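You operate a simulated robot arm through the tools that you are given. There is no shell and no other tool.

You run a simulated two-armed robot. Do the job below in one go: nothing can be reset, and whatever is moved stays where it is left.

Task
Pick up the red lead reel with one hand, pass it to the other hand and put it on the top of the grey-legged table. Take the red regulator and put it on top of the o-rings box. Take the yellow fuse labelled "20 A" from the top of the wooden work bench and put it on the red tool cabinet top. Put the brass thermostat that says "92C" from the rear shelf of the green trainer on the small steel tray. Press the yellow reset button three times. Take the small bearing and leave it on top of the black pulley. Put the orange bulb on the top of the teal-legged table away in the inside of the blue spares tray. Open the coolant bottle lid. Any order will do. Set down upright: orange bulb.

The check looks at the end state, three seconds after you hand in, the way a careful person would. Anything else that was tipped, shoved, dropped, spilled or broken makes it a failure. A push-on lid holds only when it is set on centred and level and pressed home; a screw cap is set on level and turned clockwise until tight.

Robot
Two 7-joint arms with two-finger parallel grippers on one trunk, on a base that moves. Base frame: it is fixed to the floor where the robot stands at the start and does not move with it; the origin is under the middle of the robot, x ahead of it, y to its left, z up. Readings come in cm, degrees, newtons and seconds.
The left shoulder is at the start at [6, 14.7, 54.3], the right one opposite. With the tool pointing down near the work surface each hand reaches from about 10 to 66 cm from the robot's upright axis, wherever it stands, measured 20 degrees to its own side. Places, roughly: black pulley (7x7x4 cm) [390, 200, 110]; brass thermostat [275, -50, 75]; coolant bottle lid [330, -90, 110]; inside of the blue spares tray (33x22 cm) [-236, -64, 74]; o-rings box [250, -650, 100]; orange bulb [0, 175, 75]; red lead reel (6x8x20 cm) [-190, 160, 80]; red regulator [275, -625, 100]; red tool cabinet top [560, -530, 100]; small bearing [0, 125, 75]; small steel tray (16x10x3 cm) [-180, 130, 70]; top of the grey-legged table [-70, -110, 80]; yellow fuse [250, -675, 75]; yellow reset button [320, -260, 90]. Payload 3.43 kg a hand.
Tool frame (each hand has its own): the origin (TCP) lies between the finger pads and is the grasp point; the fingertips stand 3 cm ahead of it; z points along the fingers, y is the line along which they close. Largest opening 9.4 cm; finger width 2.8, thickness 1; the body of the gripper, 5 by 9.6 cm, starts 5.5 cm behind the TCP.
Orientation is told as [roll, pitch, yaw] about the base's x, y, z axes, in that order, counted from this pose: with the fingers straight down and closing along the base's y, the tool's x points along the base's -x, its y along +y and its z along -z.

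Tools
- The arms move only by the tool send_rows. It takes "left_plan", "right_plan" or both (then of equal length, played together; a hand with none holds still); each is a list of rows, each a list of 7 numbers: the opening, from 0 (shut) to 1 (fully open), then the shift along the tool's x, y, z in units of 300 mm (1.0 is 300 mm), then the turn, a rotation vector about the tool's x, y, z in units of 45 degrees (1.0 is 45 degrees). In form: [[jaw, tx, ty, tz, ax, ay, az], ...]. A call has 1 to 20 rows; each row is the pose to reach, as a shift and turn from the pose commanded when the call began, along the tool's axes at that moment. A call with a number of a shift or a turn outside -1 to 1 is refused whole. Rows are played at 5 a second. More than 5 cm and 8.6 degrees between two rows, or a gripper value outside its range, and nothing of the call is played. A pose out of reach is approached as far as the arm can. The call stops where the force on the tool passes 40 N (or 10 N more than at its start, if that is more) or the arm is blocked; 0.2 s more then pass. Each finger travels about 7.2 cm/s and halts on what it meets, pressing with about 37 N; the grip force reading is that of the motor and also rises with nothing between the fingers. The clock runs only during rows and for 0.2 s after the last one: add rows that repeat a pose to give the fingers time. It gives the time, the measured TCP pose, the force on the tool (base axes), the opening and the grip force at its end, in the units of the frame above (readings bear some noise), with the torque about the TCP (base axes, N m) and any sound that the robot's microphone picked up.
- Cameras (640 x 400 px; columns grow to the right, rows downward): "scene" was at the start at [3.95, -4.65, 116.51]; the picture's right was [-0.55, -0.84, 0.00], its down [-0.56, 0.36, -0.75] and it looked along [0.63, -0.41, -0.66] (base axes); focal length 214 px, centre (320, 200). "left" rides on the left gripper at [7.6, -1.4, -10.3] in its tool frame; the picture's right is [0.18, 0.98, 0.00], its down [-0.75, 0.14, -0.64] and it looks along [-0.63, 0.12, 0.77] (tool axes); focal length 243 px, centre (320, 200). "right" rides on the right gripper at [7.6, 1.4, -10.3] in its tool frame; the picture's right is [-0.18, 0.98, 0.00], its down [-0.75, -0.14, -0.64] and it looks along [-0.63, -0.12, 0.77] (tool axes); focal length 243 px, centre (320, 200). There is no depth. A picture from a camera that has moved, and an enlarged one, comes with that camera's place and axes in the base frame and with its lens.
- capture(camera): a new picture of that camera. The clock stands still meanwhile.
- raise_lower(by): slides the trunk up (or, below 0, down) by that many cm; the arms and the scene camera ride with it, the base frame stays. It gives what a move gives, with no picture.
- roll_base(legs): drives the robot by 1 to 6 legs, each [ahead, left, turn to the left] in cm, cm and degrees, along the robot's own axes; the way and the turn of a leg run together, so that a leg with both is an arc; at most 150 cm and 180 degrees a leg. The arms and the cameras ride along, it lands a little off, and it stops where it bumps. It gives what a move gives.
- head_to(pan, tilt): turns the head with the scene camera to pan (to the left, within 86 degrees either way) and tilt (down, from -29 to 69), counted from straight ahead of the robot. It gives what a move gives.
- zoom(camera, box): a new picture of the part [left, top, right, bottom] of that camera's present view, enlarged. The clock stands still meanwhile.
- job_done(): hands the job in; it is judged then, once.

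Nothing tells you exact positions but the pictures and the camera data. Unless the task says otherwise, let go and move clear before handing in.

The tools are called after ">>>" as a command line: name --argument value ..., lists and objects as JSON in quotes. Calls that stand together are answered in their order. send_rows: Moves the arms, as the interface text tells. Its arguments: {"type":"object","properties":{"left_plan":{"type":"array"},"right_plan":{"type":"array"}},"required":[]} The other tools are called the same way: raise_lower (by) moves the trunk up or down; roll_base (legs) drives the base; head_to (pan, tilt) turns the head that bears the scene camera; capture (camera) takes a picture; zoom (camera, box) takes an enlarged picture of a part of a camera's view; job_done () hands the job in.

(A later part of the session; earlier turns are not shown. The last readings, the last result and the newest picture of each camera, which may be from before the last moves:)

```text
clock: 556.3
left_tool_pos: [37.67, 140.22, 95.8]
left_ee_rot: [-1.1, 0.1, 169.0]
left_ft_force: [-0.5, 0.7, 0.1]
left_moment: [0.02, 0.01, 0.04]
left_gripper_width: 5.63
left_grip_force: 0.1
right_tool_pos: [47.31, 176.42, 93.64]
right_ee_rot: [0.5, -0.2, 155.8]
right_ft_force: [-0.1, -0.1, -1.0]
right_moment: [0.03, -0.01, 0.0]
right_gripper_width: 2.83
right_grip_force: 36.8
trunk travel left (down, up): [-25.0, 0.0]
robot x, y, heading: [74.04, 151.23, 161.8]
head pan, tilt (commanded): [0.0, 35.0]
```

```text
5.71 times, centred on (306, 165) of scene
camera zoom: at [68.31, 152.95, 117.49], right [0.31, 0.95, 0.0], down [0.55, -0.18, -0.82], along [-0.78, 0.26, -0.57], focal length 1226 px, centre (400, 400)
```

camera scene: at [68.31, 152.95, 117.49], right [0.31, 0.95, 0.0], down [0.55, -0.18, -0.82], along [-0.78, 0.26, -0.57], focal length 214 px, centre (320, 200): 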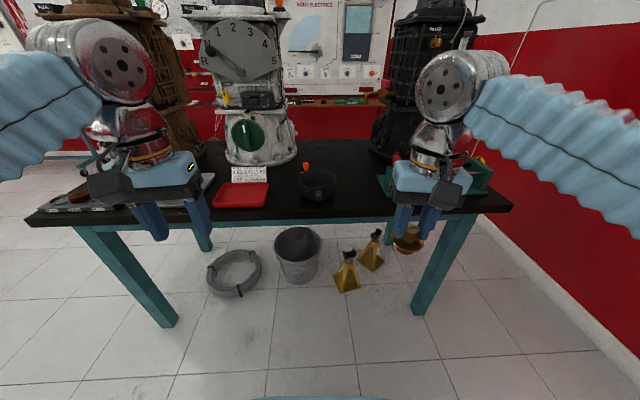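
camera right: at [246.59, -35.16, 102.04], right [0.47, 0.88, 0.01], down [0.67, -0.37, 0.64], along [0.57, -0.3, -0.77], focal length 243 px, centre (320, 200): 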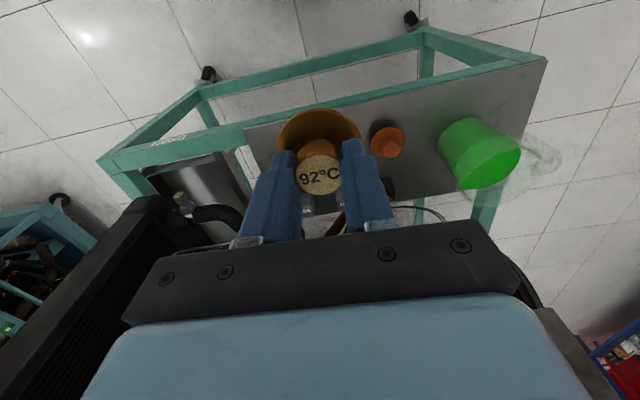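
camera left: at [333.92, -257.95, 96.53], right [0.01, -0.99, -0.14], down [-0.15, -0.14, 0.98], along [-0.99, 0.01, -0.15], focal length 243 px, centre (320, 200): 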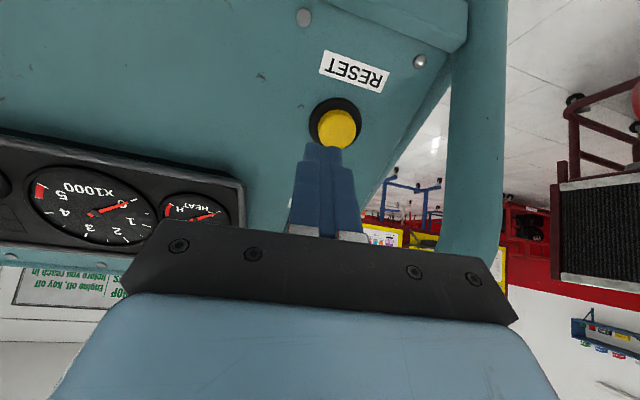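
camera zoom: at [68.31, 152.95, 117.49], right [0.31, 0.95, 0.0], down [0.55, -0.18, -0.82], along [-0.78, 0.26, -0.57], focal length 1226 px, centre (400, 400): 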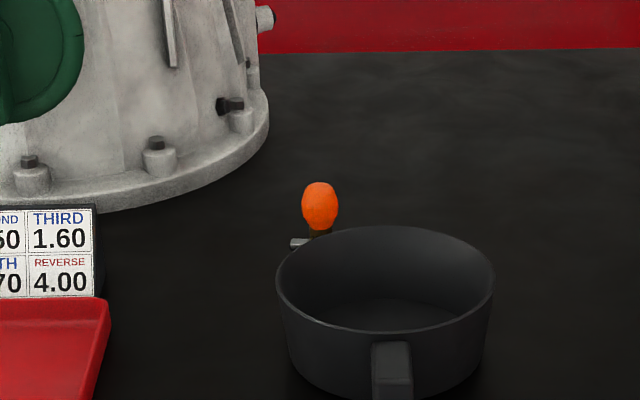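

The bulb's glass is at about (-8.1, 172.5, 79.5), behind the small pot. I draw the right hand (thermostat) in and drive 29 cm closer.

>>> send_rows --right_plan '[[0.15, 0.1, 0, -0.02, 0, 0, 0], [0.15, 0.2, 0, -0.04, 0, 0, 0], [0.15, 0.3, 0, -0.06, 0, 0, 0]]'

>>> roll_base --legs '[[28, 0, 0]]'

>>> head_to --pan 0 --tilt 40

>>> capture --camera "scene"

>>> zoom --camera "scene" --box '[260, 110, 372, 200]'

```text
clock: 557.1
left_tool_pos: [37.63, 140.18, 95.96]
left_ee_rot: [-1.1, 0.0, 169.1]
left_ft_force: [-0.6, -0.3, -0.4]
left_moment: [0.02, 0.0, -0.02]
left_gripper_width: 5.65
left_grip_force: 0.1
right_tool_pos: [55.62, 172.7, 95.42]
right_ee_rot: [0.4, -0.2, 155.9]
right_ft_force: [-1.0, 0.7, -0.2]
right_moment: [0.01, -0.01, -0.01]
right_gripper_width: 2.86
right_grip_force: 37.2
trunk travel left (down, up): [-25.0, 0.0]
robot x, y, heading: [73.95, 151.12, 161.9]
head pan, tilt (commanded): [0.0, 35.0]
```

```text
clock: 559.0
left_tool_pos: [10.93, 148.95, 95.86]
left_ee_rot: [-1.0, 0.0, 169.0]
left_ft_force: [0.6, 0.5, -0.4]
left_moment: [0.02, -0.01, -0.01]
left_gripper_width: 5.65
left_grip_force: 0.1
right_tool_pos: [28.95, 181.52, 95.55]
right_ee_rot: [0.6, -0.2, 156.0]
right_ft_force: [0.5, 0.0, 0.2]
right_moment: [-0.01, 0.05, 0.02]
right_gripper_width: 2.83
right_grip_force: 36.9
trunk travel left (down, up): [-25.0, 0.0]
robot x, y, heading: [47.37, 159.64, 162.2]
head pan, tilt (commanded): [0.0, 35.0]
```

```text
clock: 559.7
left_tool_pos: [10.87, 148.92, 95.74]
left_ee_rot: [-1.0, 0.1, 169.0]
left_ft_force: [-0.1, 0.0, 0.1]
left_moment: [-0.02, 0.0, -0.05]
left_gripper_width: 5.65
left_grip_force: 0.0
right_tool_pos: [28.86, 181.61, 95.41]
right_ee_rot: [0.5, -0.1, 155.9]
right_ft_force: [0.8, -0.1, -0.8]
right_moment: [0.02, 0.02, -0.03]
right_gripper_width: 2.84
right_grip_force: 36.7
trunk travel left (down, up): [-25.0, 0.0]
robot x, y, heading: [47.35, 160.09, 161.8]
head pan, tilt (commanded): [0.0, 40.0]
```

```text
taken
camera scene: at [41.93, 161.63, 116.74], right [0.31, 0.95, 0.0], down [0.61, -0.2, -0.77], along [-0.73, 0.24, -0.64], focal length 214 px, centre (320, 200)
```

scene: 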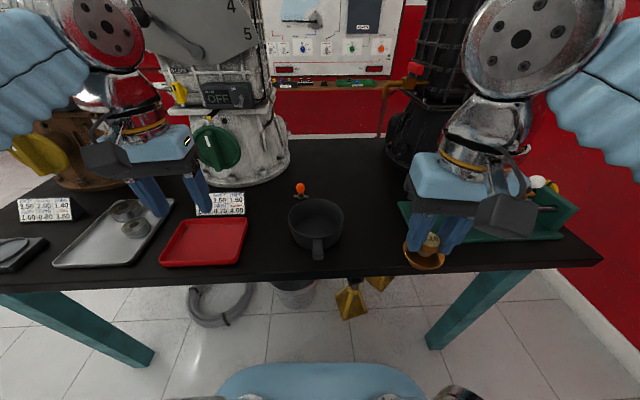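

```text
4.44 times, centred on (316, 155) of scene
camera zoom: at [41.93, 161.63, 116.74], right [0.31, 0.95, 0.0], down [0.61, -0.2, -0.77], along [-0.73, 0.24, -0.64], focal length 953 px, centre (338, 400)
```

zoom: 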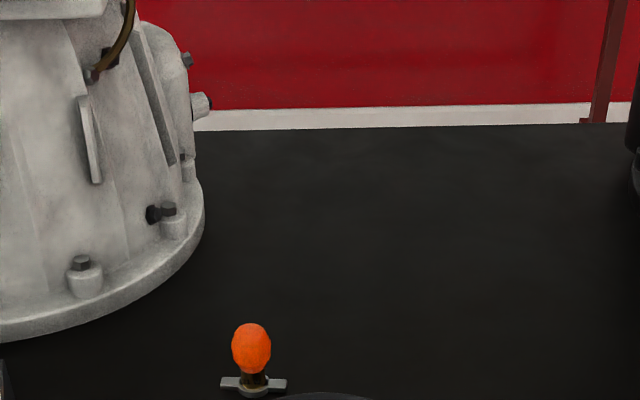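

>>> zoom --camera "scene" --box '[275, 170, 355, 225]'

>>> zoom --camera "left" --box '[0, 100, 240, 300]'

```text
7.27 times, centred on (315, 198) of scene
camera zoom: at [41.93, 161.63, 116.74], right [0.31, 0.95, 0.0], down [0.61, -0.2, -0.77], along [-0.73, 0.24, -0.64], focal length 1560 px, centre (356, 218)
```

zoom: 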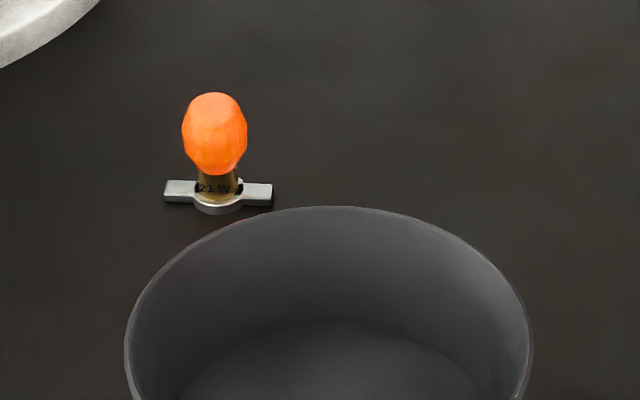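

```text
2.00 times, centred on (120, 200) of left
camera zoom: at [18.62, 148.84, 106.15], right [-0.01, -1.0, -0.02], down [-0.77, -0.01, 0.64], along [-0.64, 0.02, -0.77], focal length 485 px, centre (720, 200)
```

zoom: 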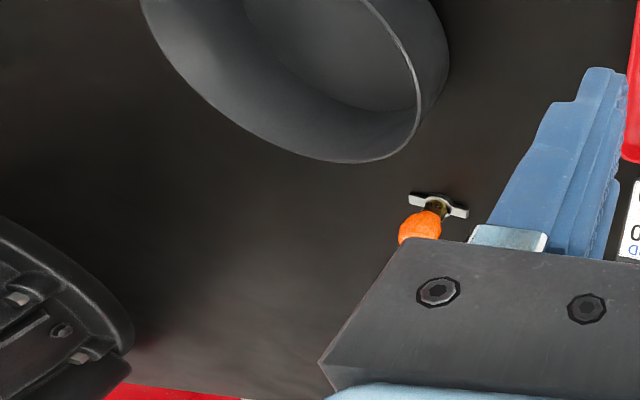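

The bulb stands in a small two-armed foot at (-5.7, 171.5), glass centre z ≈ 80.4. I bring the vertical left hand over it.

>>> send_rows --left_plan '[[0.55, -0.115, -0.106, 0, 0, 0, 0], [0.55, -0.229, -0.211, 0, 0, 0, 0], [0.55, -0.344, -0.317, 0.02, 0, 0, 0], [0.55, -0.458, -0.423, 0.06, 0, 0, 0], [0.55, -0.573, -0.528, 0.1, 0, 0, 0], [0.55, -0.687, -0.634, 0.16, 0, 0, 0], [0.55, -0.687, -0.634, 0.227, 0, 0, 0]]'

>>> zoom --camera "left" --box '[200, 40, 440, 200]'

>>> zoom --camera "scene" --box '[250, 130, 362, 210]'

```text
clock: 561.3
left_tool_pos: [-5.43, 171.45, 89.47]
left_ee_rot: [-1.0, 0.2, 169.0]
left_ft_force: [-1.0, 0.0, 0.5]
left_moment: [-0.03, -0.02, 0.04]
left_gripper_width: 5.17
left_grip_force: 0.1
right_tool_pos: [28.96, 181.56, 95.57]
right_ee_rot: [0.5, -0.1, 155.9]
right_ft_force: [-0.1, 0.2, -1.1]
right_moment: [-0.03, -0.03, 0.0]
right_gripper_width: 2.81
right_grip_force: 36.9
trunk travel left (down, up): [-25.0, 0.0]
robot x, y, heading: [47.46, 160.14, 161.7]
head pan, tilt (commanded): [0.0, 40.0]
```

```text
2.50 times, centred on (320, 120) of left
camera zoom: at [2.27, 171.44, 99.69], right [-0.01, -1.0, -0.02], down [-0.77, -0.01, 0.64], along [-0.64, 0.02, -0.77], focal length 606 px, centre (320, 400)
```

zoom: 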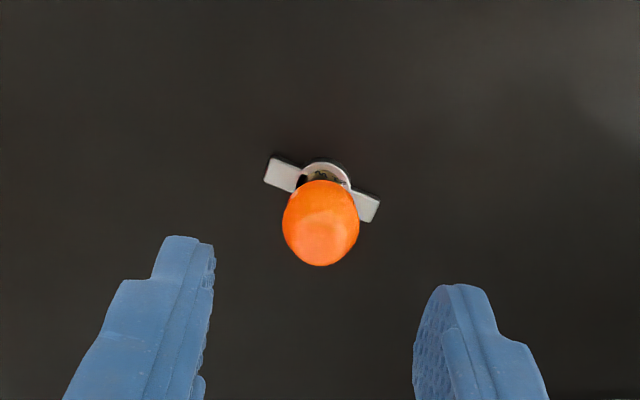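

```text
5.00 times, centred on (306, 170) of scene
camera zoom: at [41.91, 161.67, 116.74], right [0.31, 0.95, 0.0], down [0.61, -0.2, -0.77], along [-0.73, 0.24, -0.64], focal length 1072 px, centre (390, 350)
```

zoom: 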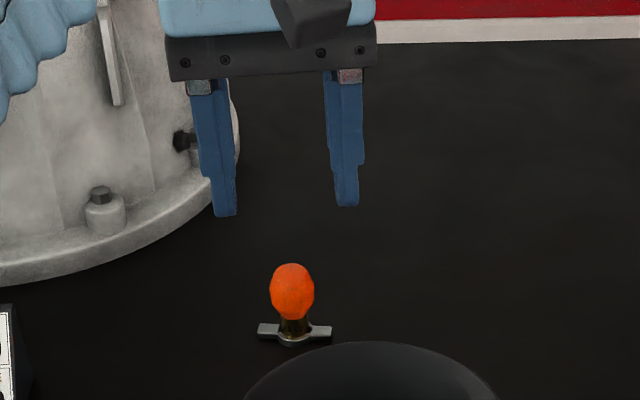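

Aligned within a few mm. I lower around the bulb's glass and close gently.

>>> send_rows --left_plan '[[0.55, -0.024, -0.0055, 0.1, 0, 0, 0], [0.55, -0.024, -0.0055, 0.19, 0, 0, 0], [0.55, -0.024, -0.0055, 0.24, 0, 0, 0], [0.55, -0.024, -0.0055, 0.266, 0, 0, 0], [0.55, -0.024, -0.0055, 0.266, 0, 0, 0]]'

>>> zoom --camera "left" --box '[220, 60, 420, 210]'

>>> zoom --camera "scene" --box '[270, 150, 350, 210]'

```text
clock: 562.5
left_tool_pos: [-6.11, 172.12, 81.33]
left_ee_rot: [-1.0, 0.0, 169.0]
left_ft_force: [0.0, -1.9, 0.0]
left_moment: [0.02, 0.03, -0.01]
left_gripper_width: 5.15
left_grip_force: 0.0
right_tool_pos: [28.97, 181.54, 95.54]
right_ee_rot: [0.5, -0.2, 155.9]
right_ft_force: [-0.7, 0.4, -0.5]
right_moment: [-0.01, 0.03, 0.0]
right_gripper_width: 2.84
right_grip_force: 37.4
trunk travel left (down, up): [-25.0, 0.0]
robot x, y, heading: [47.21, 160.11, 162.0]
head pan, tilt (commanded): [0.0, 40.0]
```

```text
2.67 times, centred on (320, 135) of left
camera zoom: at [1.48, 171.9, 91.69], right [-0.01, -1.0, -0.02], down [-0.77, -0.01, 0.64], along [-0.64, 0.02, -0.77], focal length 647 px, centre (320, 373)
```

zoom: 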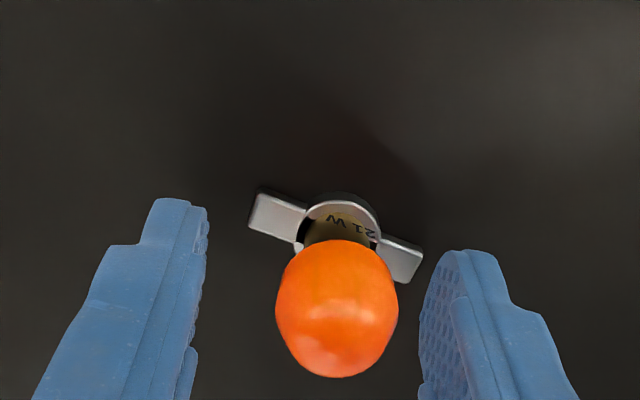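

```text
6.67 times, centred on (310, 180) of scene
camera zoom: at [41.93, 161.63, 116.74], right [0.31, 0.95, 0.0], down [0.61, -0.2, -0.77], along [-0.73, 0.24, -0.64], focal length 1430 px, centre (387, 333)
```

zoom: 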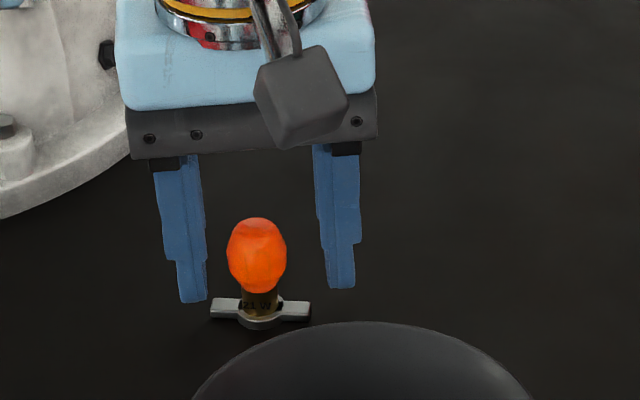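

>>> send_rows --left_plan '[[0.55, 0, 0.008, 0, 0, 0, 0], [0.4, 0, 0.008, 0, 0, 0, 0], [0.25, 0, 0.008, 0, 0, 0, 0], [0.15, 0, 0.008, 0, 0, 0, 0], [0.15, 0, 0.008, 0, 0, 0, 0]]'

>>> zoom --camera "left" --box '[220, 60, 420, 210]'

```text
clock: 563.7
left_tool_pos: [-6.35, 171.88, 81.33]
left_ee_rot: [-1.2, 0.0, 169.1]
left_ft_force: [0.1, -0.2, 0.4]
left_moment: [0.01, 0.0, -0.01]
left_gripper_width: 2.34
left_grip_force: 36.6
right_tool_pos: [28.94, 181.52, 95.51]
right_ee_rot: [0.5, -0.2, 155.9]
right_ft_force: [-0.8, -0.1, -1.0]
right_moment: [0.02, 0.01, -0.03]
right_gripper_width: 2.85
right_grip_force: 37.0
trunk travel left (down, up): [-25.0, 0.0]
robot x, y, heading: [47.39, 160.21, 161.8]
head pan, tilt (commanded): [0.0, 40.0]
```

```text
2.67 times, centred on (320, 135) of left
camera zoom: at [1.44, 171.67, 91.72], right [-0.01, -1.0, -0.02], down [-0.77, -0.01, 0.64], along [-0.64, 0.02, -0.77], focal length 647 px, centre (320, 373)
```

zoom: 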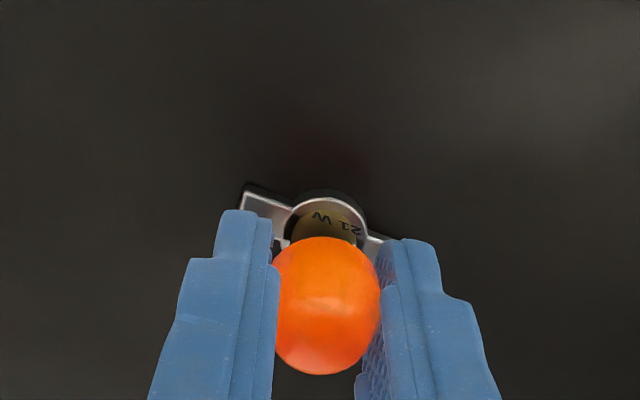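

Bulb gripped (2.3 cm). I lift it clear over the pot and draw it in.

>>> send_rows --left_plan '[[0.15, 0, 0, -0.05, 0, 0, 0], [0.15, 0, 0, -0.15, 0, 0, 0], [0.15, 0, 0, -0.26, 0, 0, 0], [0.15, 0.08, 0, -0.32, 0, 0, 0], [0.15, 0.2, 0.05, -0.38, 0, 0, 0], [0.15, 0.33, 0.12, -0.42, 0, 0, 0], [0.15, 0.46, 0.2, -0.44, 0, 0, 0], [0.15, 0.58, 0.28, -0.44, 0, 0, 0]]'

>>> capture --camera "left"

>>> capture --camera "scene"

```text
clock: 565.5
left_tool_pos: [8.96, 160.16, 94.56]
left_ee_rot: [-1.0, 0.0, 168.9]
left_ft_force: [-1.4, 0.2, 0.8]
left_moment: [0.0, -0.02, 0.0]
left_gripper_width: 2.34
left_grip_force: 36.7
right_tool_pos: [28.93, 181.46, 95.57]
right_ee_rot: [0.5, -0.1, 155.8]
right_ft_force: [0.1, 0.3, -0.7]
right_moment: [-0.02, -0.02, 0.03]
right_gripper_width: 2.87
right_grip_force: 36.8
trunk travel left (down, up): [-25.0, 0.0]
robot x, y, heading: [47.32, 159.94, 161.9]
head pan, tilt (commanded): [0.0, 40.0]
```

```text
taken
camera left: at [16.64, 159.99, 104.92], right [-0.01, -1.0, -0.02], down [-0.77, -0.01, 0.64], along [-0.64, 0.02, -0.77], focal length 243 px, centre (320, 200)
```

left: 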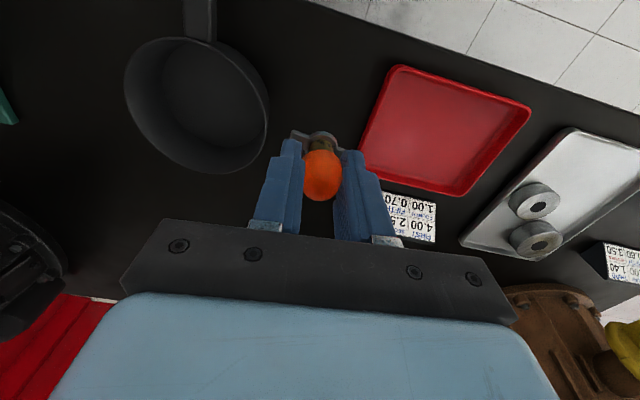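

```text
taken
camera scene: at [41.91, 161.65, 116.74], right [0.31, 0.95, 0.0], down [0.61, -0.2, -0.77], along [-0.73, 0.24, -0.64], focal length 214 px, centre (320, 200)
```

scene: 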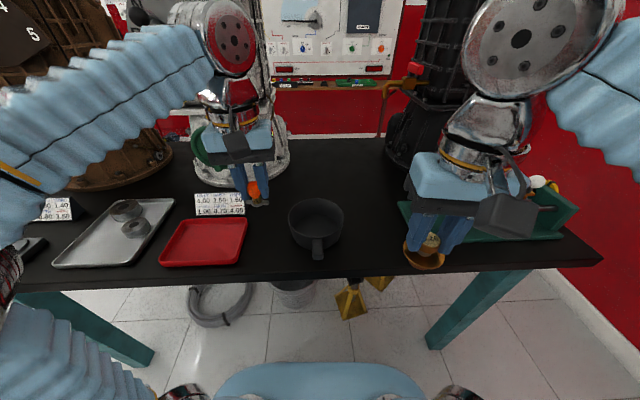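

Both items are in hand. I back off from the teal table, slide south past its end, and head west to find the tray and the reel.

>>> roll_base --legs '[[-33, 0, 0], [0, 118, 0], [0, 0, 18], [60, 0, 0]]'

>>> head_to --pan -20 --tilt 20

>>> capture --camera "scene"

>>> head_to --pan 35 --tilt 20

>>> capture --camera "scene"

```text
clock: 577.3
left_tool_pos: [-56.39, 26.04, 94.82]
left_ee_rot: [-1.1, 0.1, -172.9]
left_ft_force: [-0.4, -0.2, -0.6]
left_moment: [0.02, -0.04, 0.01]
left_gripper_width: 2.33
left_grip_force: 36.9
right_tool_pos: [-44.05, 52.52, 95.5]
right_ee_rot: [0.4, -0.1, 174.0]
right_ft_force: [0.5, 0.2, -0.9]
right_moment: [0.0, -0.03, -0.02]
right_gripper_width: 2.86
right_grip_force: 37.3
trunk travel left (down, up): [-25.0, 0.0]
robot x, y, heading: [-20.24, 37.96, 180.2]
head pan, tilt (commanded): [0.0, 40.0]
```

```text
clock: 578.1
left_tool_pos: [-56.47, 26.11, 94.61]
left_ee_rot: [-1.0, 0.0, -172.9]
left_ft_force: [-0.4, 0.7, -0.2]
left_moment: [0.02, -0.03, 0.03]
left_gripper_width: 2.31
left_grip_force: 37.0
right_tool_pos: [-44.08, 52.56, 95.54]
right_ee_rot: [0.5, -0.2, 173.9]
right_ft_force: [0.3, -0.4, -0.5]
right_moment: [-0.02, 0.02, 0.01]
right_gripper_width: 2.82
right_grip_force: 37.2
trunk travel left (down, up): [-25.0, 0.0]
robot x, y, heading: [-20.02, 38.12, 179.9]
head pan, tilt (commanded): [-20.0, 20.0]
```

```text
taken
camera scene: at [-25.82, 40.91, 119.87], right [0.34, 0.94, 0.0], down [0.32, -0.12, -0.94], along [-0.88, 0.32, -0.34], focal length 214 px, centre (320, 200)
```

scene: 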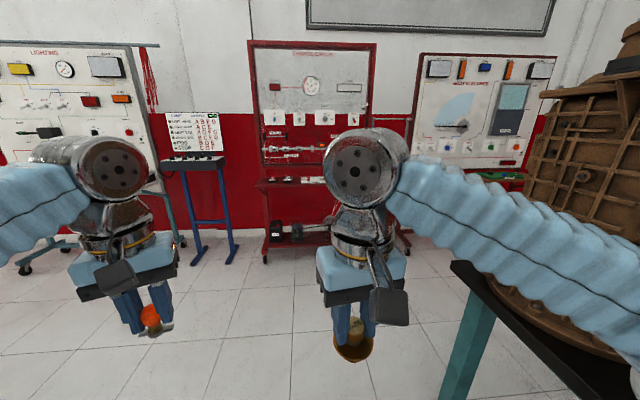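

```text
clock: 579.4
left_tool_pos: [-56.52, 26.03, 94.67]
left_ee_rot: [-1.1, 0.0, -172.9]
left_ft_force: [-0.1, 0.0, 0.4]
left_moment: [0.0, 0.0, 0.03]
left_gripper_width: 2.35
left_grip_force: 37.1
right_tool_pos: [-44.09, 52.58, 95.41]
right_ee_rot: [0.5, -0.3, 173.9]
right_ft_force: [-0.3, 0.0, -0.4]
right_moment: [0.02, 0.03, -0.01]
right_gripper_width: 2.84
right_grip_force: 37.0
trunk travel left (down, up): [-25.0, 0.0]
robot x, y, heading: [-20.14, 37.76, 179.8]
head pan, tilt (commanded): [35.0, 20.0]
```

```text
taken
camera scene: at [-24.73, 32.39, 119.88], right [-0.57, 0.82, 0.0], down [0.28, 0.2, -0.94], along [-0.77, -0.54, -0.34], focal length 214 px, centre (320, 200)
```

scene: 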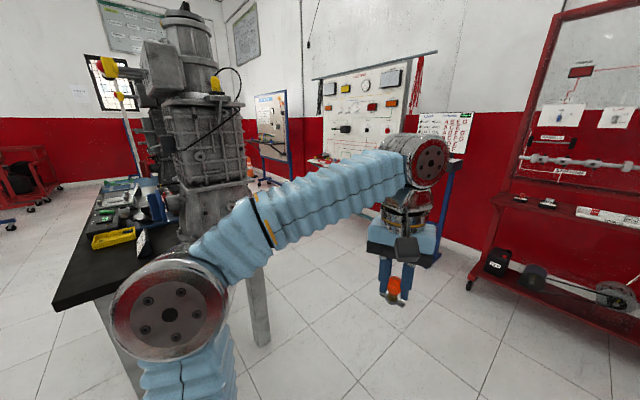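

The display boards along the west wall have shelves: the steel tray and reel should be on the "Body Electrics" shelf, the blue tray on the "Lighting" shelf. I move closer to look.

>>> roll_base --legs '[[75, 0, 0]]'

>>> head_to --pan -50 --tilt 25

>>> capture --camera "scene"

>>> head_to --pan 30 --tilt 25

>>> capture --camera "scene"

```text
clock: 583.4
left_tool_pos: [-130.73, 24.38, 94.63]
left_ee_rot: [-1.1, 0.0, -171.6]
left_ft_force: [-0.4, 0.5, -0.8]
left_moment: [-0.02, 0.03, 0.02]
left_gripper_width: 2.33
left_grip_force: 37.0
right_tool_pos: [-119.02, 51.32, 95.53]
right_ee_rot: [0.4, -0.1, 175.3]
right_ft_force: [0.2, 0.8, -0.7]
right_moment: [0.0, 0.0, 0.03]
right_gripper_width: 2.84
right_grip_force: 37.2
trunk travel left (down, up): [-25.0, 0.0]
robot x, y, heading: [-94.82, 37.08, -178.6]
head pan, tilt (commanded): [35.0, 20.0]
```

```text
clock: 585.0
left_tool_pos: [-130.78, 24.42, 94.57]
left_ee_rot: [-1.1, -0.1, -171.5]
left_ft_force: [0.2, 0.2, 0.4]
left_moment: [-0.02, 0.01, 0.03]
left_gripper_width: 2.32
left_grip_force: 36.7
right_tool_pos: [-119.03, 51.26, 95.55]
right_ee_rot: [0.5, -0.2, 175.3]
right_ft_force: [-0.1, -0.6, -0.4]
right_moment: [0.01, 0.03, 0.0]
right_gripper_width: 2.83
right_grip_force: 37.3
trunk travel left (down, up): [-25.0, 0.0]
robot x, y, heading: [-94.31, 37.5, -178.5]
head pan, tilt (commanded): [-50.0, 25.0]
```

```text
taken
camera scene: at [-97.74, 44.0, 119.07], right [0.75, 0.66, 0.0], down [0.28, -0.32, -0.91], along [-0.6, 0.68, -0.42], focal length 214 px, centre (320, 200)
```

scene: 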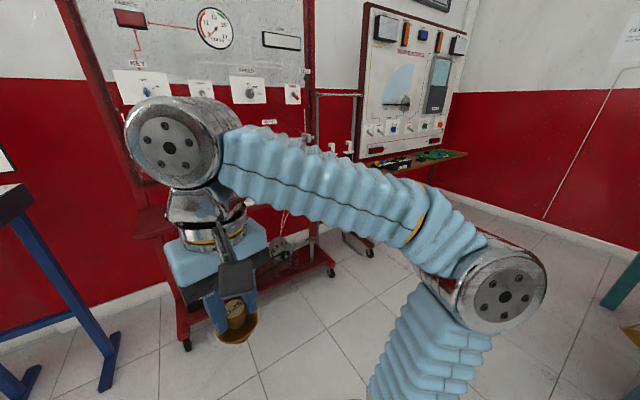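

```text
clock: 586.5
left_tool_pos: [-130.83, 24.51, 94.66]
left_ee_rot: [-1.0, 0.0, -171.6]
left_ft_force: [0.2, -0.8, -0.1]
left_moment: [0.02, 0.0, 0.03]
left_gripper_width: 2.34
left_grip_force: 37.4
right_tool_pos: [-119.06, 51.2, 95.55]
right_ee_rot: [0.5, -0.3, 175.4]
right_ft_force: [0.8, 0.1, -1.2]
right_moment: [0.0, 0.04, -0.02]
right_gripper_width: 2.85
right_grip_force: 37.3
trunk travel left (down, up): [-25.0, 0.0]
robot x, y, heading: [-94.23, 37.13, -178.7]
head pan, tilt (commanded): [30.0, 25.0]
```

```text
taken
camera scene: at [-99.54, 32.3, 119.07], right [-0.52, 0.86, 0.0], down [0.36, 0.22, -0.91], along [-0.78, -0.47, -0.42], focal length 214 px, centre (320, 200)
```

scene: 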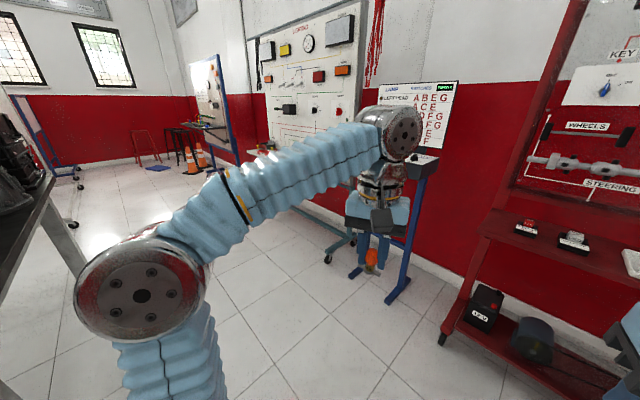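

The red steering/wheels stand spans to about y = 144 and should carry the tray and reel at its right end. I turn to face it squarely and move along it.

>>> roll_base --legs '[[0, 0, -15], [30, -6, 0], [18, -57, 0]]'

>>> head_to --pan 0 --tilt 25

>>> capture --camera "scene"

```text
clock: 592.5
left_tool_pos: [-164.4, 106.47, 94.73]
left_ee_rot: [-1.1, 0.0, 173.9]
left_ft_force: [-0.3, 0.1, 0.3]
left_moment: [0.0, 0.0, -0.02]
left_gripper_width: 2.28
left_grip_force: 37.4
right_tool_pos: [-146.4, 129.37, 95.61]
right_ee_rot: [0.5, -0.2, 160.8]
right_ft_force: [-1.2, -0.2, -0.6]
right_moment: [0.0, 0.02, 0.0]
right_gripper_width: 2.83
right_grip_force: 37.4
trunk travel left (down, up): [-25.0, 0.0]
robot x, y, heading: [-126.31, 109.81, 166.9]
head pan, tilt (commanded): [30.0, 25.0]
```

```text
clock: 593.4
left_tool_pos: [-164.47, 106.37, 94.73]
left_ee_rot: [-1.1, 0.0, 173.9]
left_ft_force: [0.9, -0.1, 0.0]
left_moment: [0.01, 0.02, -0.01]
left_gripper_width: 2.28
left_grip_force: 37.1
right_tool_pos: [-146.55, 129.61, 95.6]
right_ee_rot: [0.5, -0.2, 160.7]
right_ft_force: [-0.8, 0.3, 0.5]
right_moment: [-0.02, -0.01, 0.02]
right_gripper_width: 2.85
right_grip_force: 37.0
trunk travel left (down, up): [-25.0, 0.0]
robot x, y, heading: [-126.45, 109.53, 166.5]
head pan, tilt (commanded): [0.0, 25.0]
```

```text
taken
camera scene: at [-132.45, 110.92, 119.07], right [0.23, 0.97, 0.0], down [0.41, -0.1, -0.91], along [-0.88, 0.21, -0.42], focal length 214 px, centre (320, 200)
```

scene: 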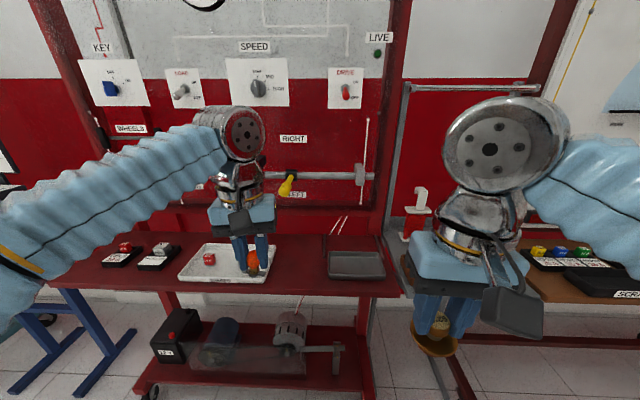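

I see the dark small steel tray at the right end of the red shelf, about (-181, 134). I zoom in on it and look for the reel behind my right arm.

>>> zoom --camera "scene" --box '[300, 210, 428, 300]'

>>> capture --camera "right"

>>> head_to --pan -35 --tilt 25

>>> capture --camera "scene"

```text
4.44 times, centred on (364, 255) of scene
camera zoom: at [-132.45, 110.92, 119.07], right [0.23, 0.97, 0.0], down [0.41, -0.1, -0.91], along [-0.88, 0.21, -0.42], focal length 953 px, centre (124, -44)
```

zoom: 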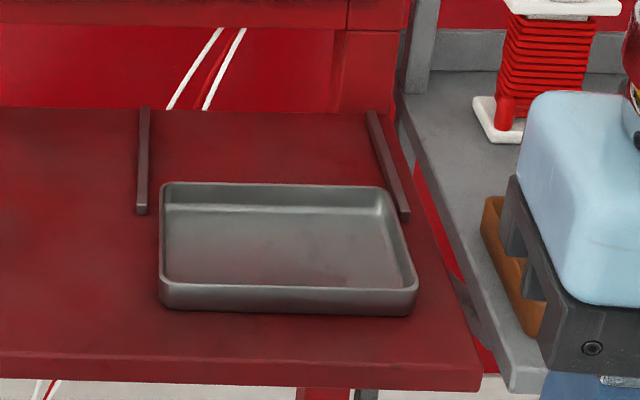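

```text
taken
camera right: at [-139.68, 125.55, 105.77], right [-0.5, -0.87, 0.01], down [-0.66, 0.39, 0.64], along [-0.56, 0.31, -0.77], focal length 243 px, centre (320, 200)
```

right: 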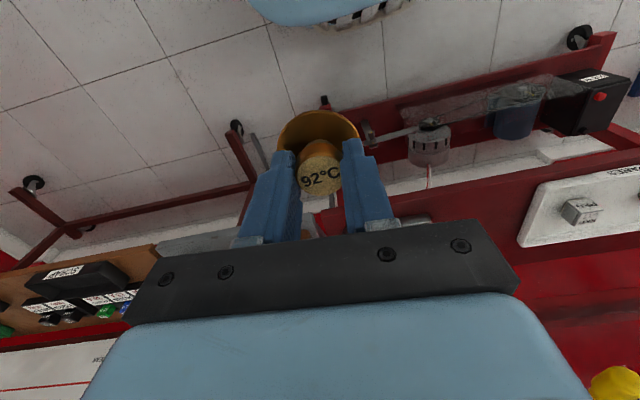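

```text
clock: 594.4
left_tool_pos: [-164.45, 106.54, 94.75]
left_ee_rot: [-1.1, 0.0, 173.9]
left_ft_force: [-1.2, 0.8, 0.2]
left_moment: [0.02, 0.01, -0.01]
left_gripper_width: 2.27
left_grip_force: 37.5
right_tool_pos: [-146.32, 129.55, 95.45]
right_ee_rot: [0.5, -0.2, 160.8]
right_ft_force: [-0.1, 0.0, -0.8]
right_moment: [-0.02, 0.02, 0.0]
right_gripper_width: 2.83
right_grip_force: 37.4
trunk travel left (down, up): [-25.0, 0.0]
robot x, y, heading: [-126.47, 109.41, 166.7]
head pan, tilt (commanded): [-35.0, 25.0]
```

```text
taken
camera scene: at [-129.61, 115.68, 119.07], right [0.75, 0.67, 0.0], down [0.28, -0.32, -0.91], along [-0.6, 0.68, -0.42], focal length 214 px, centre (320, 200)
```

scene: 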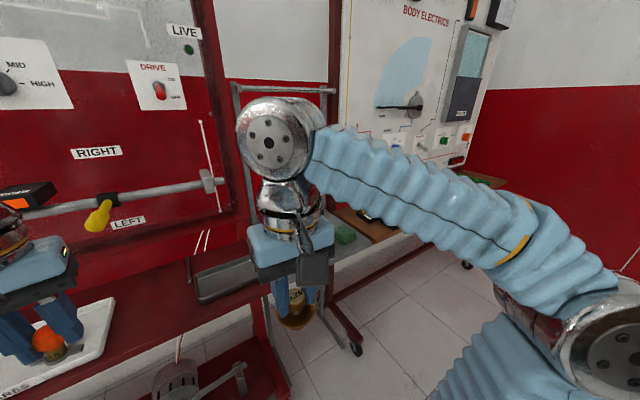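

>>> zoom --camera "scene" --box '[170, 230, 290, 320]'

>>> head_to --pan -15 --tilt 45

>>> capture --camera "scene"

```text
4.44 times, centred on (230, 275) of scene
camera zoom: at [-129.61, 115.68, 119.07], right [0.75, 0.67, 0.0], down [0.28, -0.32, -0.91], along [-0.6, 0.68, -0.42], focal length 953 px, centre (720, -133)
```

zoom: 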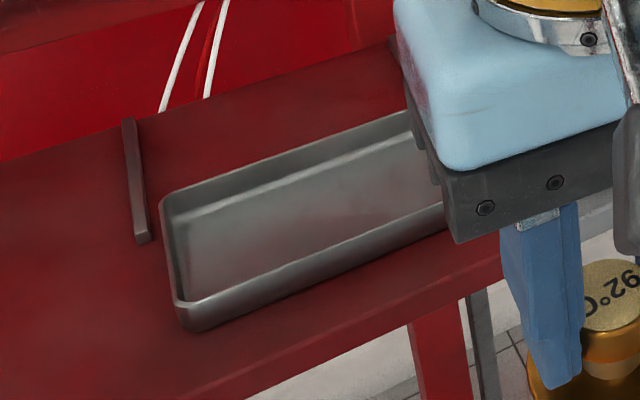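

```text
clock: 595.2
left_tool_pos: [-164.54, 106.52, 94.59]
left_ee_rot: [-1.1, 0.0, 174.0]
left_ft_force: [0.2, -0.3, 0.0]
left_moment: [-0.02, -0.02, -0.01]
left_gripper_width: 2.25
left_grip_force: 36.5
right_tool_pos: [-146.37, 129.53, 95.56]
right_ee_rot: [0.5, -0.3, 160.7]
right_ft_force: [-0.3, 0.4, -1.9]
right_moment: [0.02, 0.0, -0.02]
right_gripper_width: 2.83
right_grip_force: 37.0
trunk travel left (down, up): [-25.0, 0.0]
robot x, y, heading: [-126.5, 109.71, 166.5]
head pan, tilt (commanded): [-15.0, 45.0]
```

```text
taken
camera scene: at [-130.64, 112.67, 116.02], right [0.48, 0.88, 0.0], down [0.62, -0.34, -0.71], along [-0.62, 0.34, -0.71], focal length 214 px, centre (320, 200)
```

scene: 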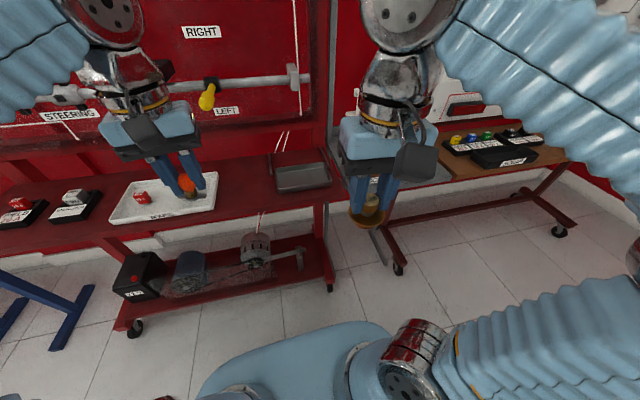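

I draw the bulb hand back for safety, move the base 8 cm closer, and bring the thermostat over the tray.

>>> send_rows --left_plan '[[0.15, 0.12, 0.03, 0, 0, 0, 0], [0.15, 0.24, 0.06, 0, 0, 0, 0], [0.15, 0.33, 0.1, 0, 0, 0, 0]]'

>>> roll_base --legs '[[8, 0, 0]]'

>>> capture --camera "right"

```text
clock: 596.0
left_tool_pos: [-154.95, 102.64, 94.58]
left_ee_rot: [-1.1, 0.1, 173.9]
left_ft_force: [0.3, 0.3, 0.6]
left_moment: [0.01, -0.03, 0.0]
left_gripper_width: 2.27
left_grip_force: 37.2
right_tool_pos: [-146.55, 129.5, 95.58]
right_ee_rot: [0.4, -0.2, 160.8]
right_ft_force: [0.2, 1.1, -1.1]
right_moment: [0.0, 0.0, -0.03]
right_gripper_width: 2.85
right_grip_force: 37.2
trunk travel left (down, up): [-25.0, 0.0]
robot x, y, heading: [-125.96, 109.49, 166.6]
head pan, tilt (commanded): [-15.0, 45.0]
```

```text
clock: 597.1
left_tool_pos: [-162.6, 104.37, 94.73]
left_ee_rot: [-1.1, 0.0, 173.9]
left_ft_force: [-0.9, -0.1, -0.4]
left_moment: [-0.01, 0.0, 0.01]
left_gripper_width: 2.26
left_grip_force: 36.3
right_tool_pos: [-154.01, 131.18, 95.45]
right_ee_rot: [0.5, -0.3, 160.7]
right_ft_force: [-0.3, 0.5, -0.1]
right_moment: [-0.02, -0.03, 0.02]
right_gripper_width: 2.84
right_grip_force: 37.6
trunk travel left (down, up): [-25.0, 0.0]
robot x, y, heading: [-134.02, 111.68, 166.9]
head pan, tilt (commanded): [-15.0, 45.0]
```

```text
taken
camera right: at [-147.37, 127.34, 105.78], right [-0.5, -0.87, 0.01], down [-0.66, 0.39, 0.64], along [-0.56, 0.31, -0.77], focal length 243 px, centre (320, 200)
```

right: 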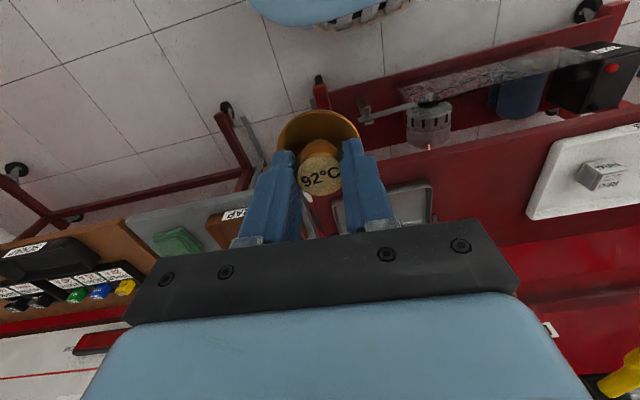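

>>> send_rows --right_plan '[[0.15, -0.14, 0.043, 0.013, 0, 0, 0], [0.15, -0.28, 0.087, 0.027, 0, 0, 0], [0.15, -0.42, 0.13, 0.04, 0, 0, 0], [0.15, -0.56, 0.174, 0.06, 0, 0, 0], [0.15, -0.7, 0.217, 0.1, 0, 0, 0], [0.15, -0.7, 0.217, 0.15, 0, 0, 0]]'

>>> capture --camera "right"

>>> capture --camera "scene"

```text
clock: 598.5
left_tool_pos: [-162.6, 104.42, 94.55]
left_ee_rot: [-1.1, 0.1, 173.9]
left_ft_force: [-0.5, 0.1, 0.1]
left_moment: [-0.01, -0.01, 0.01]
left_gripper_width: 2.26
left_grip_force: 36.9
right_tool_pos: [-176.34, 132.13, 91.37]
right_ee_rot: [0.4, -0.1, 160.9]
right_ft_force: [-0.3, -0.4, -1.0]
right_moment: [-0.02, -0.04, -0.01]
right_gripper_width: 2.84
right_grip_force: 37.4
trunk travel left (down, up): [-25.0, 0.0]
robot x, y, heading: [-133.87, 111.44, 166.7]
head pan, tilt (commanded): [-15.0, 45.0]
```

```text
taken
camera right: at [-169.65, 128.2, 101.6], right [-0.5, -0.87, 0.01], down [-0.66, 0.38, 0.64], along [-0.56, 0.31, -0.77], focal length 243 px, centre (320, 200)
```

right: 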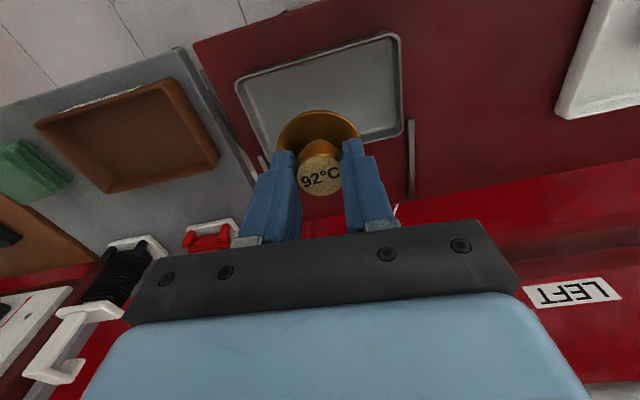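

```text
taken
camera scene: at [-138.37, 114.47, 116.01], right [0.47, 0.88, 0.0], down [0.62, -0.33, -0.71], along [-0.62, 0.33, -0.71], focal length 214 px, centre (320, 200)
```

scene: 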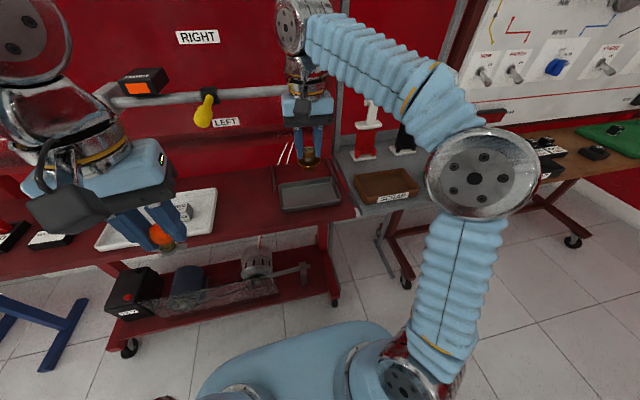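

Tray centre is about (-178.1, 132.0), rim z ≈ 75. I centre the thermostat and lower it to just above the tray floor.

>>> send_rows --right_plan '[[0.15, -0.027, 0.012, 0.06, 0, 0, 0], [0.15, -0.054, 0.0235, 0.16, 0, 0, 0], [0.15, -0.054, 0.0235, 0.27, 0, 0, 0], [0.15, -0.054, 0.0235, 0.36, 0, 0, 0], [0.15, -0.054, 0.0235, 0.4, 0, 0, 0], [0.15, -0.054, 0.0235, 0.4, 0, 0, 0]]'

>>> zoom --camera "scene" --box '[250, 120, 362, 220]'

>>> capture --camera "right"

```text
clock: 599.7
left_tool_pos: [-162.63, 104.43, 94.63]
left_ee_rot: [-1.1, 0.0, 174.1]
left_ft_force: [0.3, 0.6, -0.2]
left_moment: [0.02, -0.01, -0.02]
left_gripper_width: 2.27
left_grip_force: 36.5
right_tool_pos: [-178.06, 131.77, 80.39]
right_ee_rot: [1.0, -1.2, 160.6]
right_ft_force: [0.8, 0.4, 18.9]
right_moment: [-0.06, -0.2, 0.01]
right_gripper_width: 2.84
right_grip_force: 37.3
trunk travel left (down, up): [-25.0, 0.0]
robot x, y, heading: [-134.16, 111.54, 166.6]
head pan, tilt (commanded): [-15.0, 45.0]
stopped in row 5 (right hand): the force on the tool passed its limit at 43 N (the readings are from after the stop); the commanded pose is now the measured one
```

```text
4.00 times, centred on (306, 170) of scene
camera zoom: at [-138.2, 114.44, 116.04], right [0.47, 0.88, 0.0], down [0.62, -0.33, -0.71], along [-0.62, 0.34, -0.71], focal length 858 px, centre (376, 320)
```

zoom: 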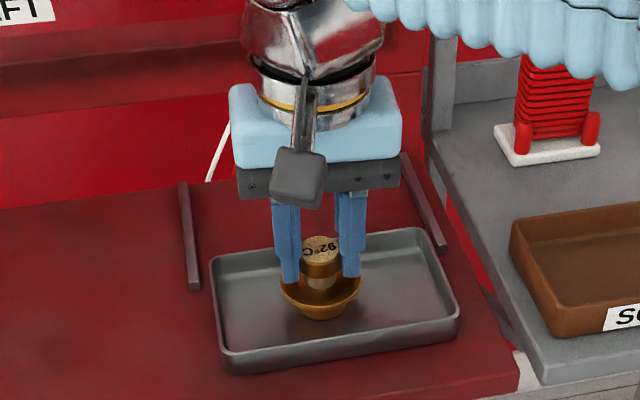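

```text
taken
camera right: at [-171.15, 127.85, 90.53], right [-0.5, -0.87, 0.02], down [-0.65, 0.39, 0.66], along [-0.58, 0.31, -0.75], focal length 243 px, centre (320, 200)
```

right: 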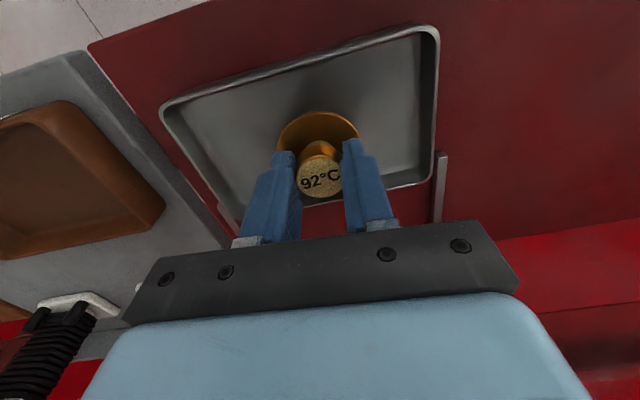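

It has touched down in the middle of the tray. I relieve the pressure, open and rise.

>>> send_rows --right_plan '[[0.15, 0, 0, -0.006, 0, 0, 0], [0.15, 0, 0, -0.008, 0, 0, 0], [0.3, 0, 0, -0.008, 0, 0, 0], [0.45, 0, 0, -0.008, 0, 0, 0], [0.45, 0, 0, -0.008, 0, 0, 0], [0.45, 0, 0, -0.1, 0, 0, 0], [0.45, 0, 0, -0.22, 0, 0, 0], [0.45, 0, 0, -0.36, 0, 0, 0]]'

>>> zoom --camera "scene" --box '[250, 120, 362, 220]'

>>> capture --camera "right"

```text
clock: 601.5
left_tool_pos: [-162.58, 104.36, 94.6]
left_ee_rot: [-1.1, 0.0, 174.0]
left_ft_force: [-0.3, 0.4, -0.5]
left_moment: [0.02, 0.03, -0.02]
left_gripper_width: 2.29
left_grip_force: 37.0
right_tool_pos: [-177.92, 131.8, 91.04]
right_ee_rot: [0.8, -0.9, 160.7]
right_ft_force: [0.0, 0.3, -0.9]
right_moment: [-0.02, 0.05, 0.0]
right_gripper_width: 4.25
right_grip_force: 0.0
trunk travel left (down, up): [-25.0, 0.0]
robot x, y, heading: [-134.0, 111.24, 166.7]
head pan, tilt (commanded): [-15.0, 45.0]
```

```text
4.00 times, centred on (306, 170) of scene
camera zoom: at [-138.34, 114.48, 116.01], right [0.47, 0.88, 0.0], down [0.62, -0.33, -0.71], along [-0.62, 0.33, -0.71], focal length 858 px, centre (376, 320)
```

zoom: 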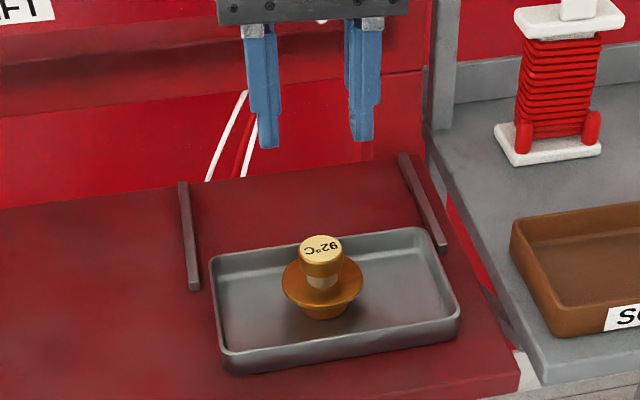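

```text
taken
camera right: at [-171.04, 127.98, 101.18], right [-0.5, -0.87, 0.02], down [-0.65, 0.39, 0.65], along [-0.57, 0.31, -0.76], focal length 243 px, centre (320, 200)
```

right: 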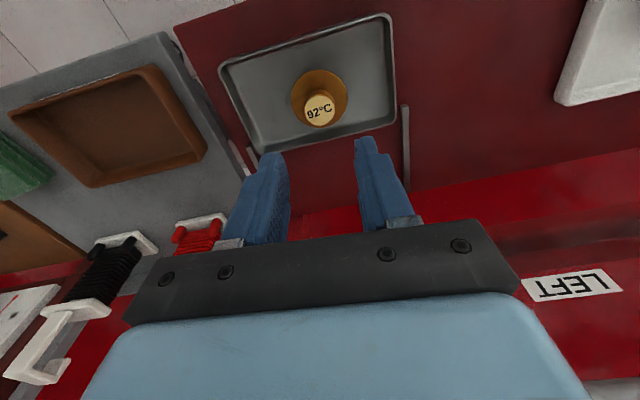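

The 92 °C thermostat stands in the steel tray. Now the red lead reel just to the right; I draw the right hand back to see it clearly.

>>> send_rows --right_plan '[[0.45, 0.15, 0, -0.02, 0, 0, 0], [0.45, 0.3, 0, -0.04, 0, 0, 0], [0.45, 0.45, 0, -0.06, 0, 0, 0], [0.45, 0.58, 0, -0.08, 0, 0, 0]]'

>>> head_to --pan -25 --tilt 25

>>> capture --camera "scene"

```text
clock: 602.5
left_tool_pos: [-162.55, 104.37, 94.7]
left_ee_rot: [-1.1, 0.0, 174.0]
left_ft_force: [-0.6, -0.3, -0.2]
left_moment: [0.01, -0.03, 0.03]
left_gripper_width: 2.3
left_grip_force: 36.9
right_tool_pos: [-161.41, 126.03, 93.04]
right_ee_rot: [0.8, -0.9, 160.8]
right_ft_force: [-1.0, 0.1, 0.0]
right_moment: [0.02, 0.04, -0.03]
right_gripper_width: 4.25
right_grip_force: 0.1
trunk travel left (down, up): [-25.0, 0.0]
robot x, y, heading: [-134.16, 111.45, 166.7]
head pan, tilt (commanded): [-15.0, 45.0]
```

```text
clock: 603.3
left_tool_pos: [-162.58, 104.48, 94.53]
left_ee_rot: [-1.0, 0.0, 174.1]
left_ft_force: [0.1, 0.1, 0.3]
left_moment: [-0.05, 0.0, 0.01]
left_gripper_width: 2.28
left_grip_force: 36.8
right_tool_pos: [-161.54, 126.02, 93.11]
right_ee_rot: [0.8, -0.9, 160.7]
right_ft_force: [0.4, 0.5, 0.7]
right_moment: [-0.02, 0.02, -0.04]
right_gripper_width: 4.23
right_grip_force: 0.1
trunk travel left (down, up): [-25.0, 0.0]
robot x, y, heading: [-134.18, 111.58, 166.7]
head pan, tilt (commanded): [-25.0, 25.0]
```

```text
taken
camera scene: at [-138.4, 116.33, 119.06], right [0.62, 0.79, 0.0], down [0.33, -0.26, -0.91], along [-0.71, 0.56, -0.42], focal length 214 px, centre (320, 200)
```

scene: 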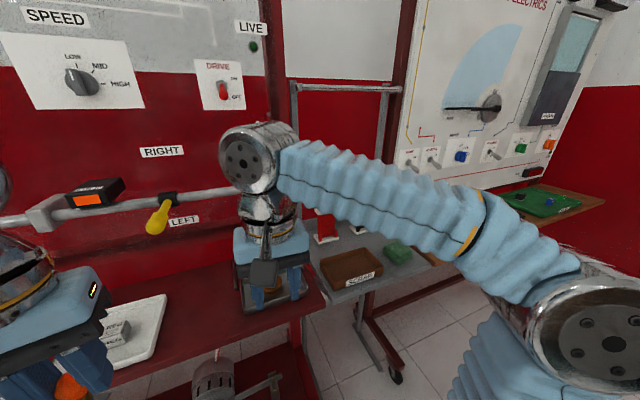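

>>> roll_base --legs '[[-6, -30, 0]]'

>>> head_to --pan 5 --tilt 25

>>> capture --camera "scene"

>>> capture --camera "right"

```text
clock: 605.4
left_tool_pos: [-149.88, 132.43, 94.66]
left_ee_rot: [-1.2, 0.0, 173.9]
left_ft_force: [-0.4, 0.6, -0.9]
left_moment: [0.01, 0.01, 0.02]
left_gripper_width: 2.27
left_grip_force: 36.9
right_tool_pos: [-148.73, 154.12, 93.0]
right_ee_rot: [0.8, -0.9, 160.6]
right_ft_force: [0.1, -0.3, -0.2]
right_moment: [-0.01, 0.03, -0.02]
right_gripper_width: 4.23
right_grip_force: 0.1
trunk travel left (down, up): [-25.0, 0.0]
robot x, y, heading: [-120.96, 139.32, 166.6]
head pan, tilt (commanded): [-25.0, 25.0]
```

```text
clock: 606.3
left_tool_pos: [-149.78, 132.39, 94.58]
left_ee_rot: [-1.2, 0.0, 174.0]
left_ft_force: [0.1, 0.7, 0.3]
left_moment: [-0.02, -0.01, 0.04]
left_gripper_width: 2.25
left_grip_force: 37.0
right_tool_pos: [-148.7, 154.17, 93.09]
right_ee_rot: [0.7, -0.9, 160.6]
right_ft_force: [0.3, 0.5, 0.0]
right_moment: [-0.01, 0.03, 0.02]
right_gripper_width: 4.25
right_grip_force: 0.0
trunk travel left (down, up): [-25.0, 0.0]
robot x, y, heading: [-121.34, 139.49, 166.7]
head pan, tilt (commanded): [5.0, 25.0]
```

```text
taken
camera scene: at [-127.51, 139.95, 119.07], right [0.15, 0.99, 0.0], down [0.42, -0.06, -0.91], along [-0.9, 0.13, -0.42], focal length 214 px, centre (320, 200)
```

scene: 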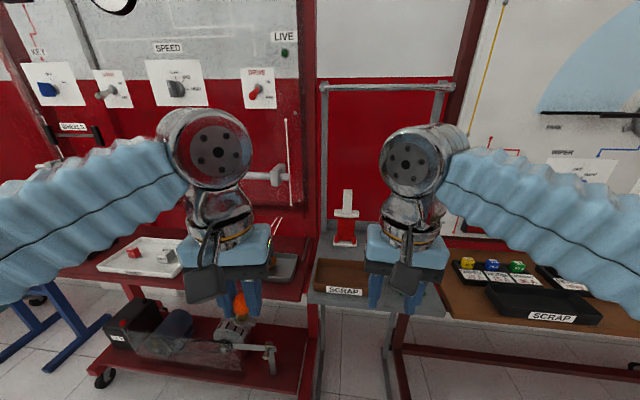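

```text
taken
camera right: at [-141.88, 150.21, 103.21], right [-0.5, -0.87, 0.02], down [-0.65, 0.39, 0.65], along [-0.57, 0.32, -0.76], focal length 243 px, centre (320, 200)
```

right: 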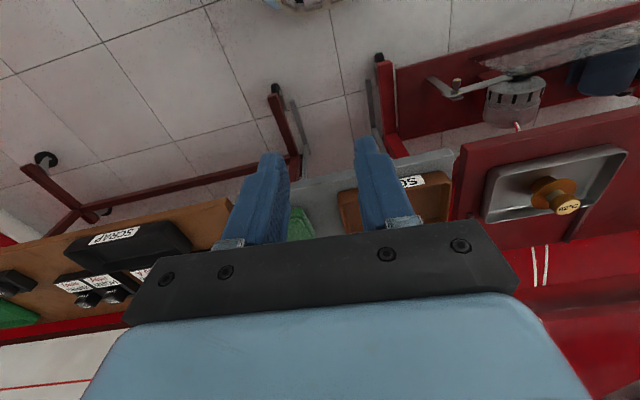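

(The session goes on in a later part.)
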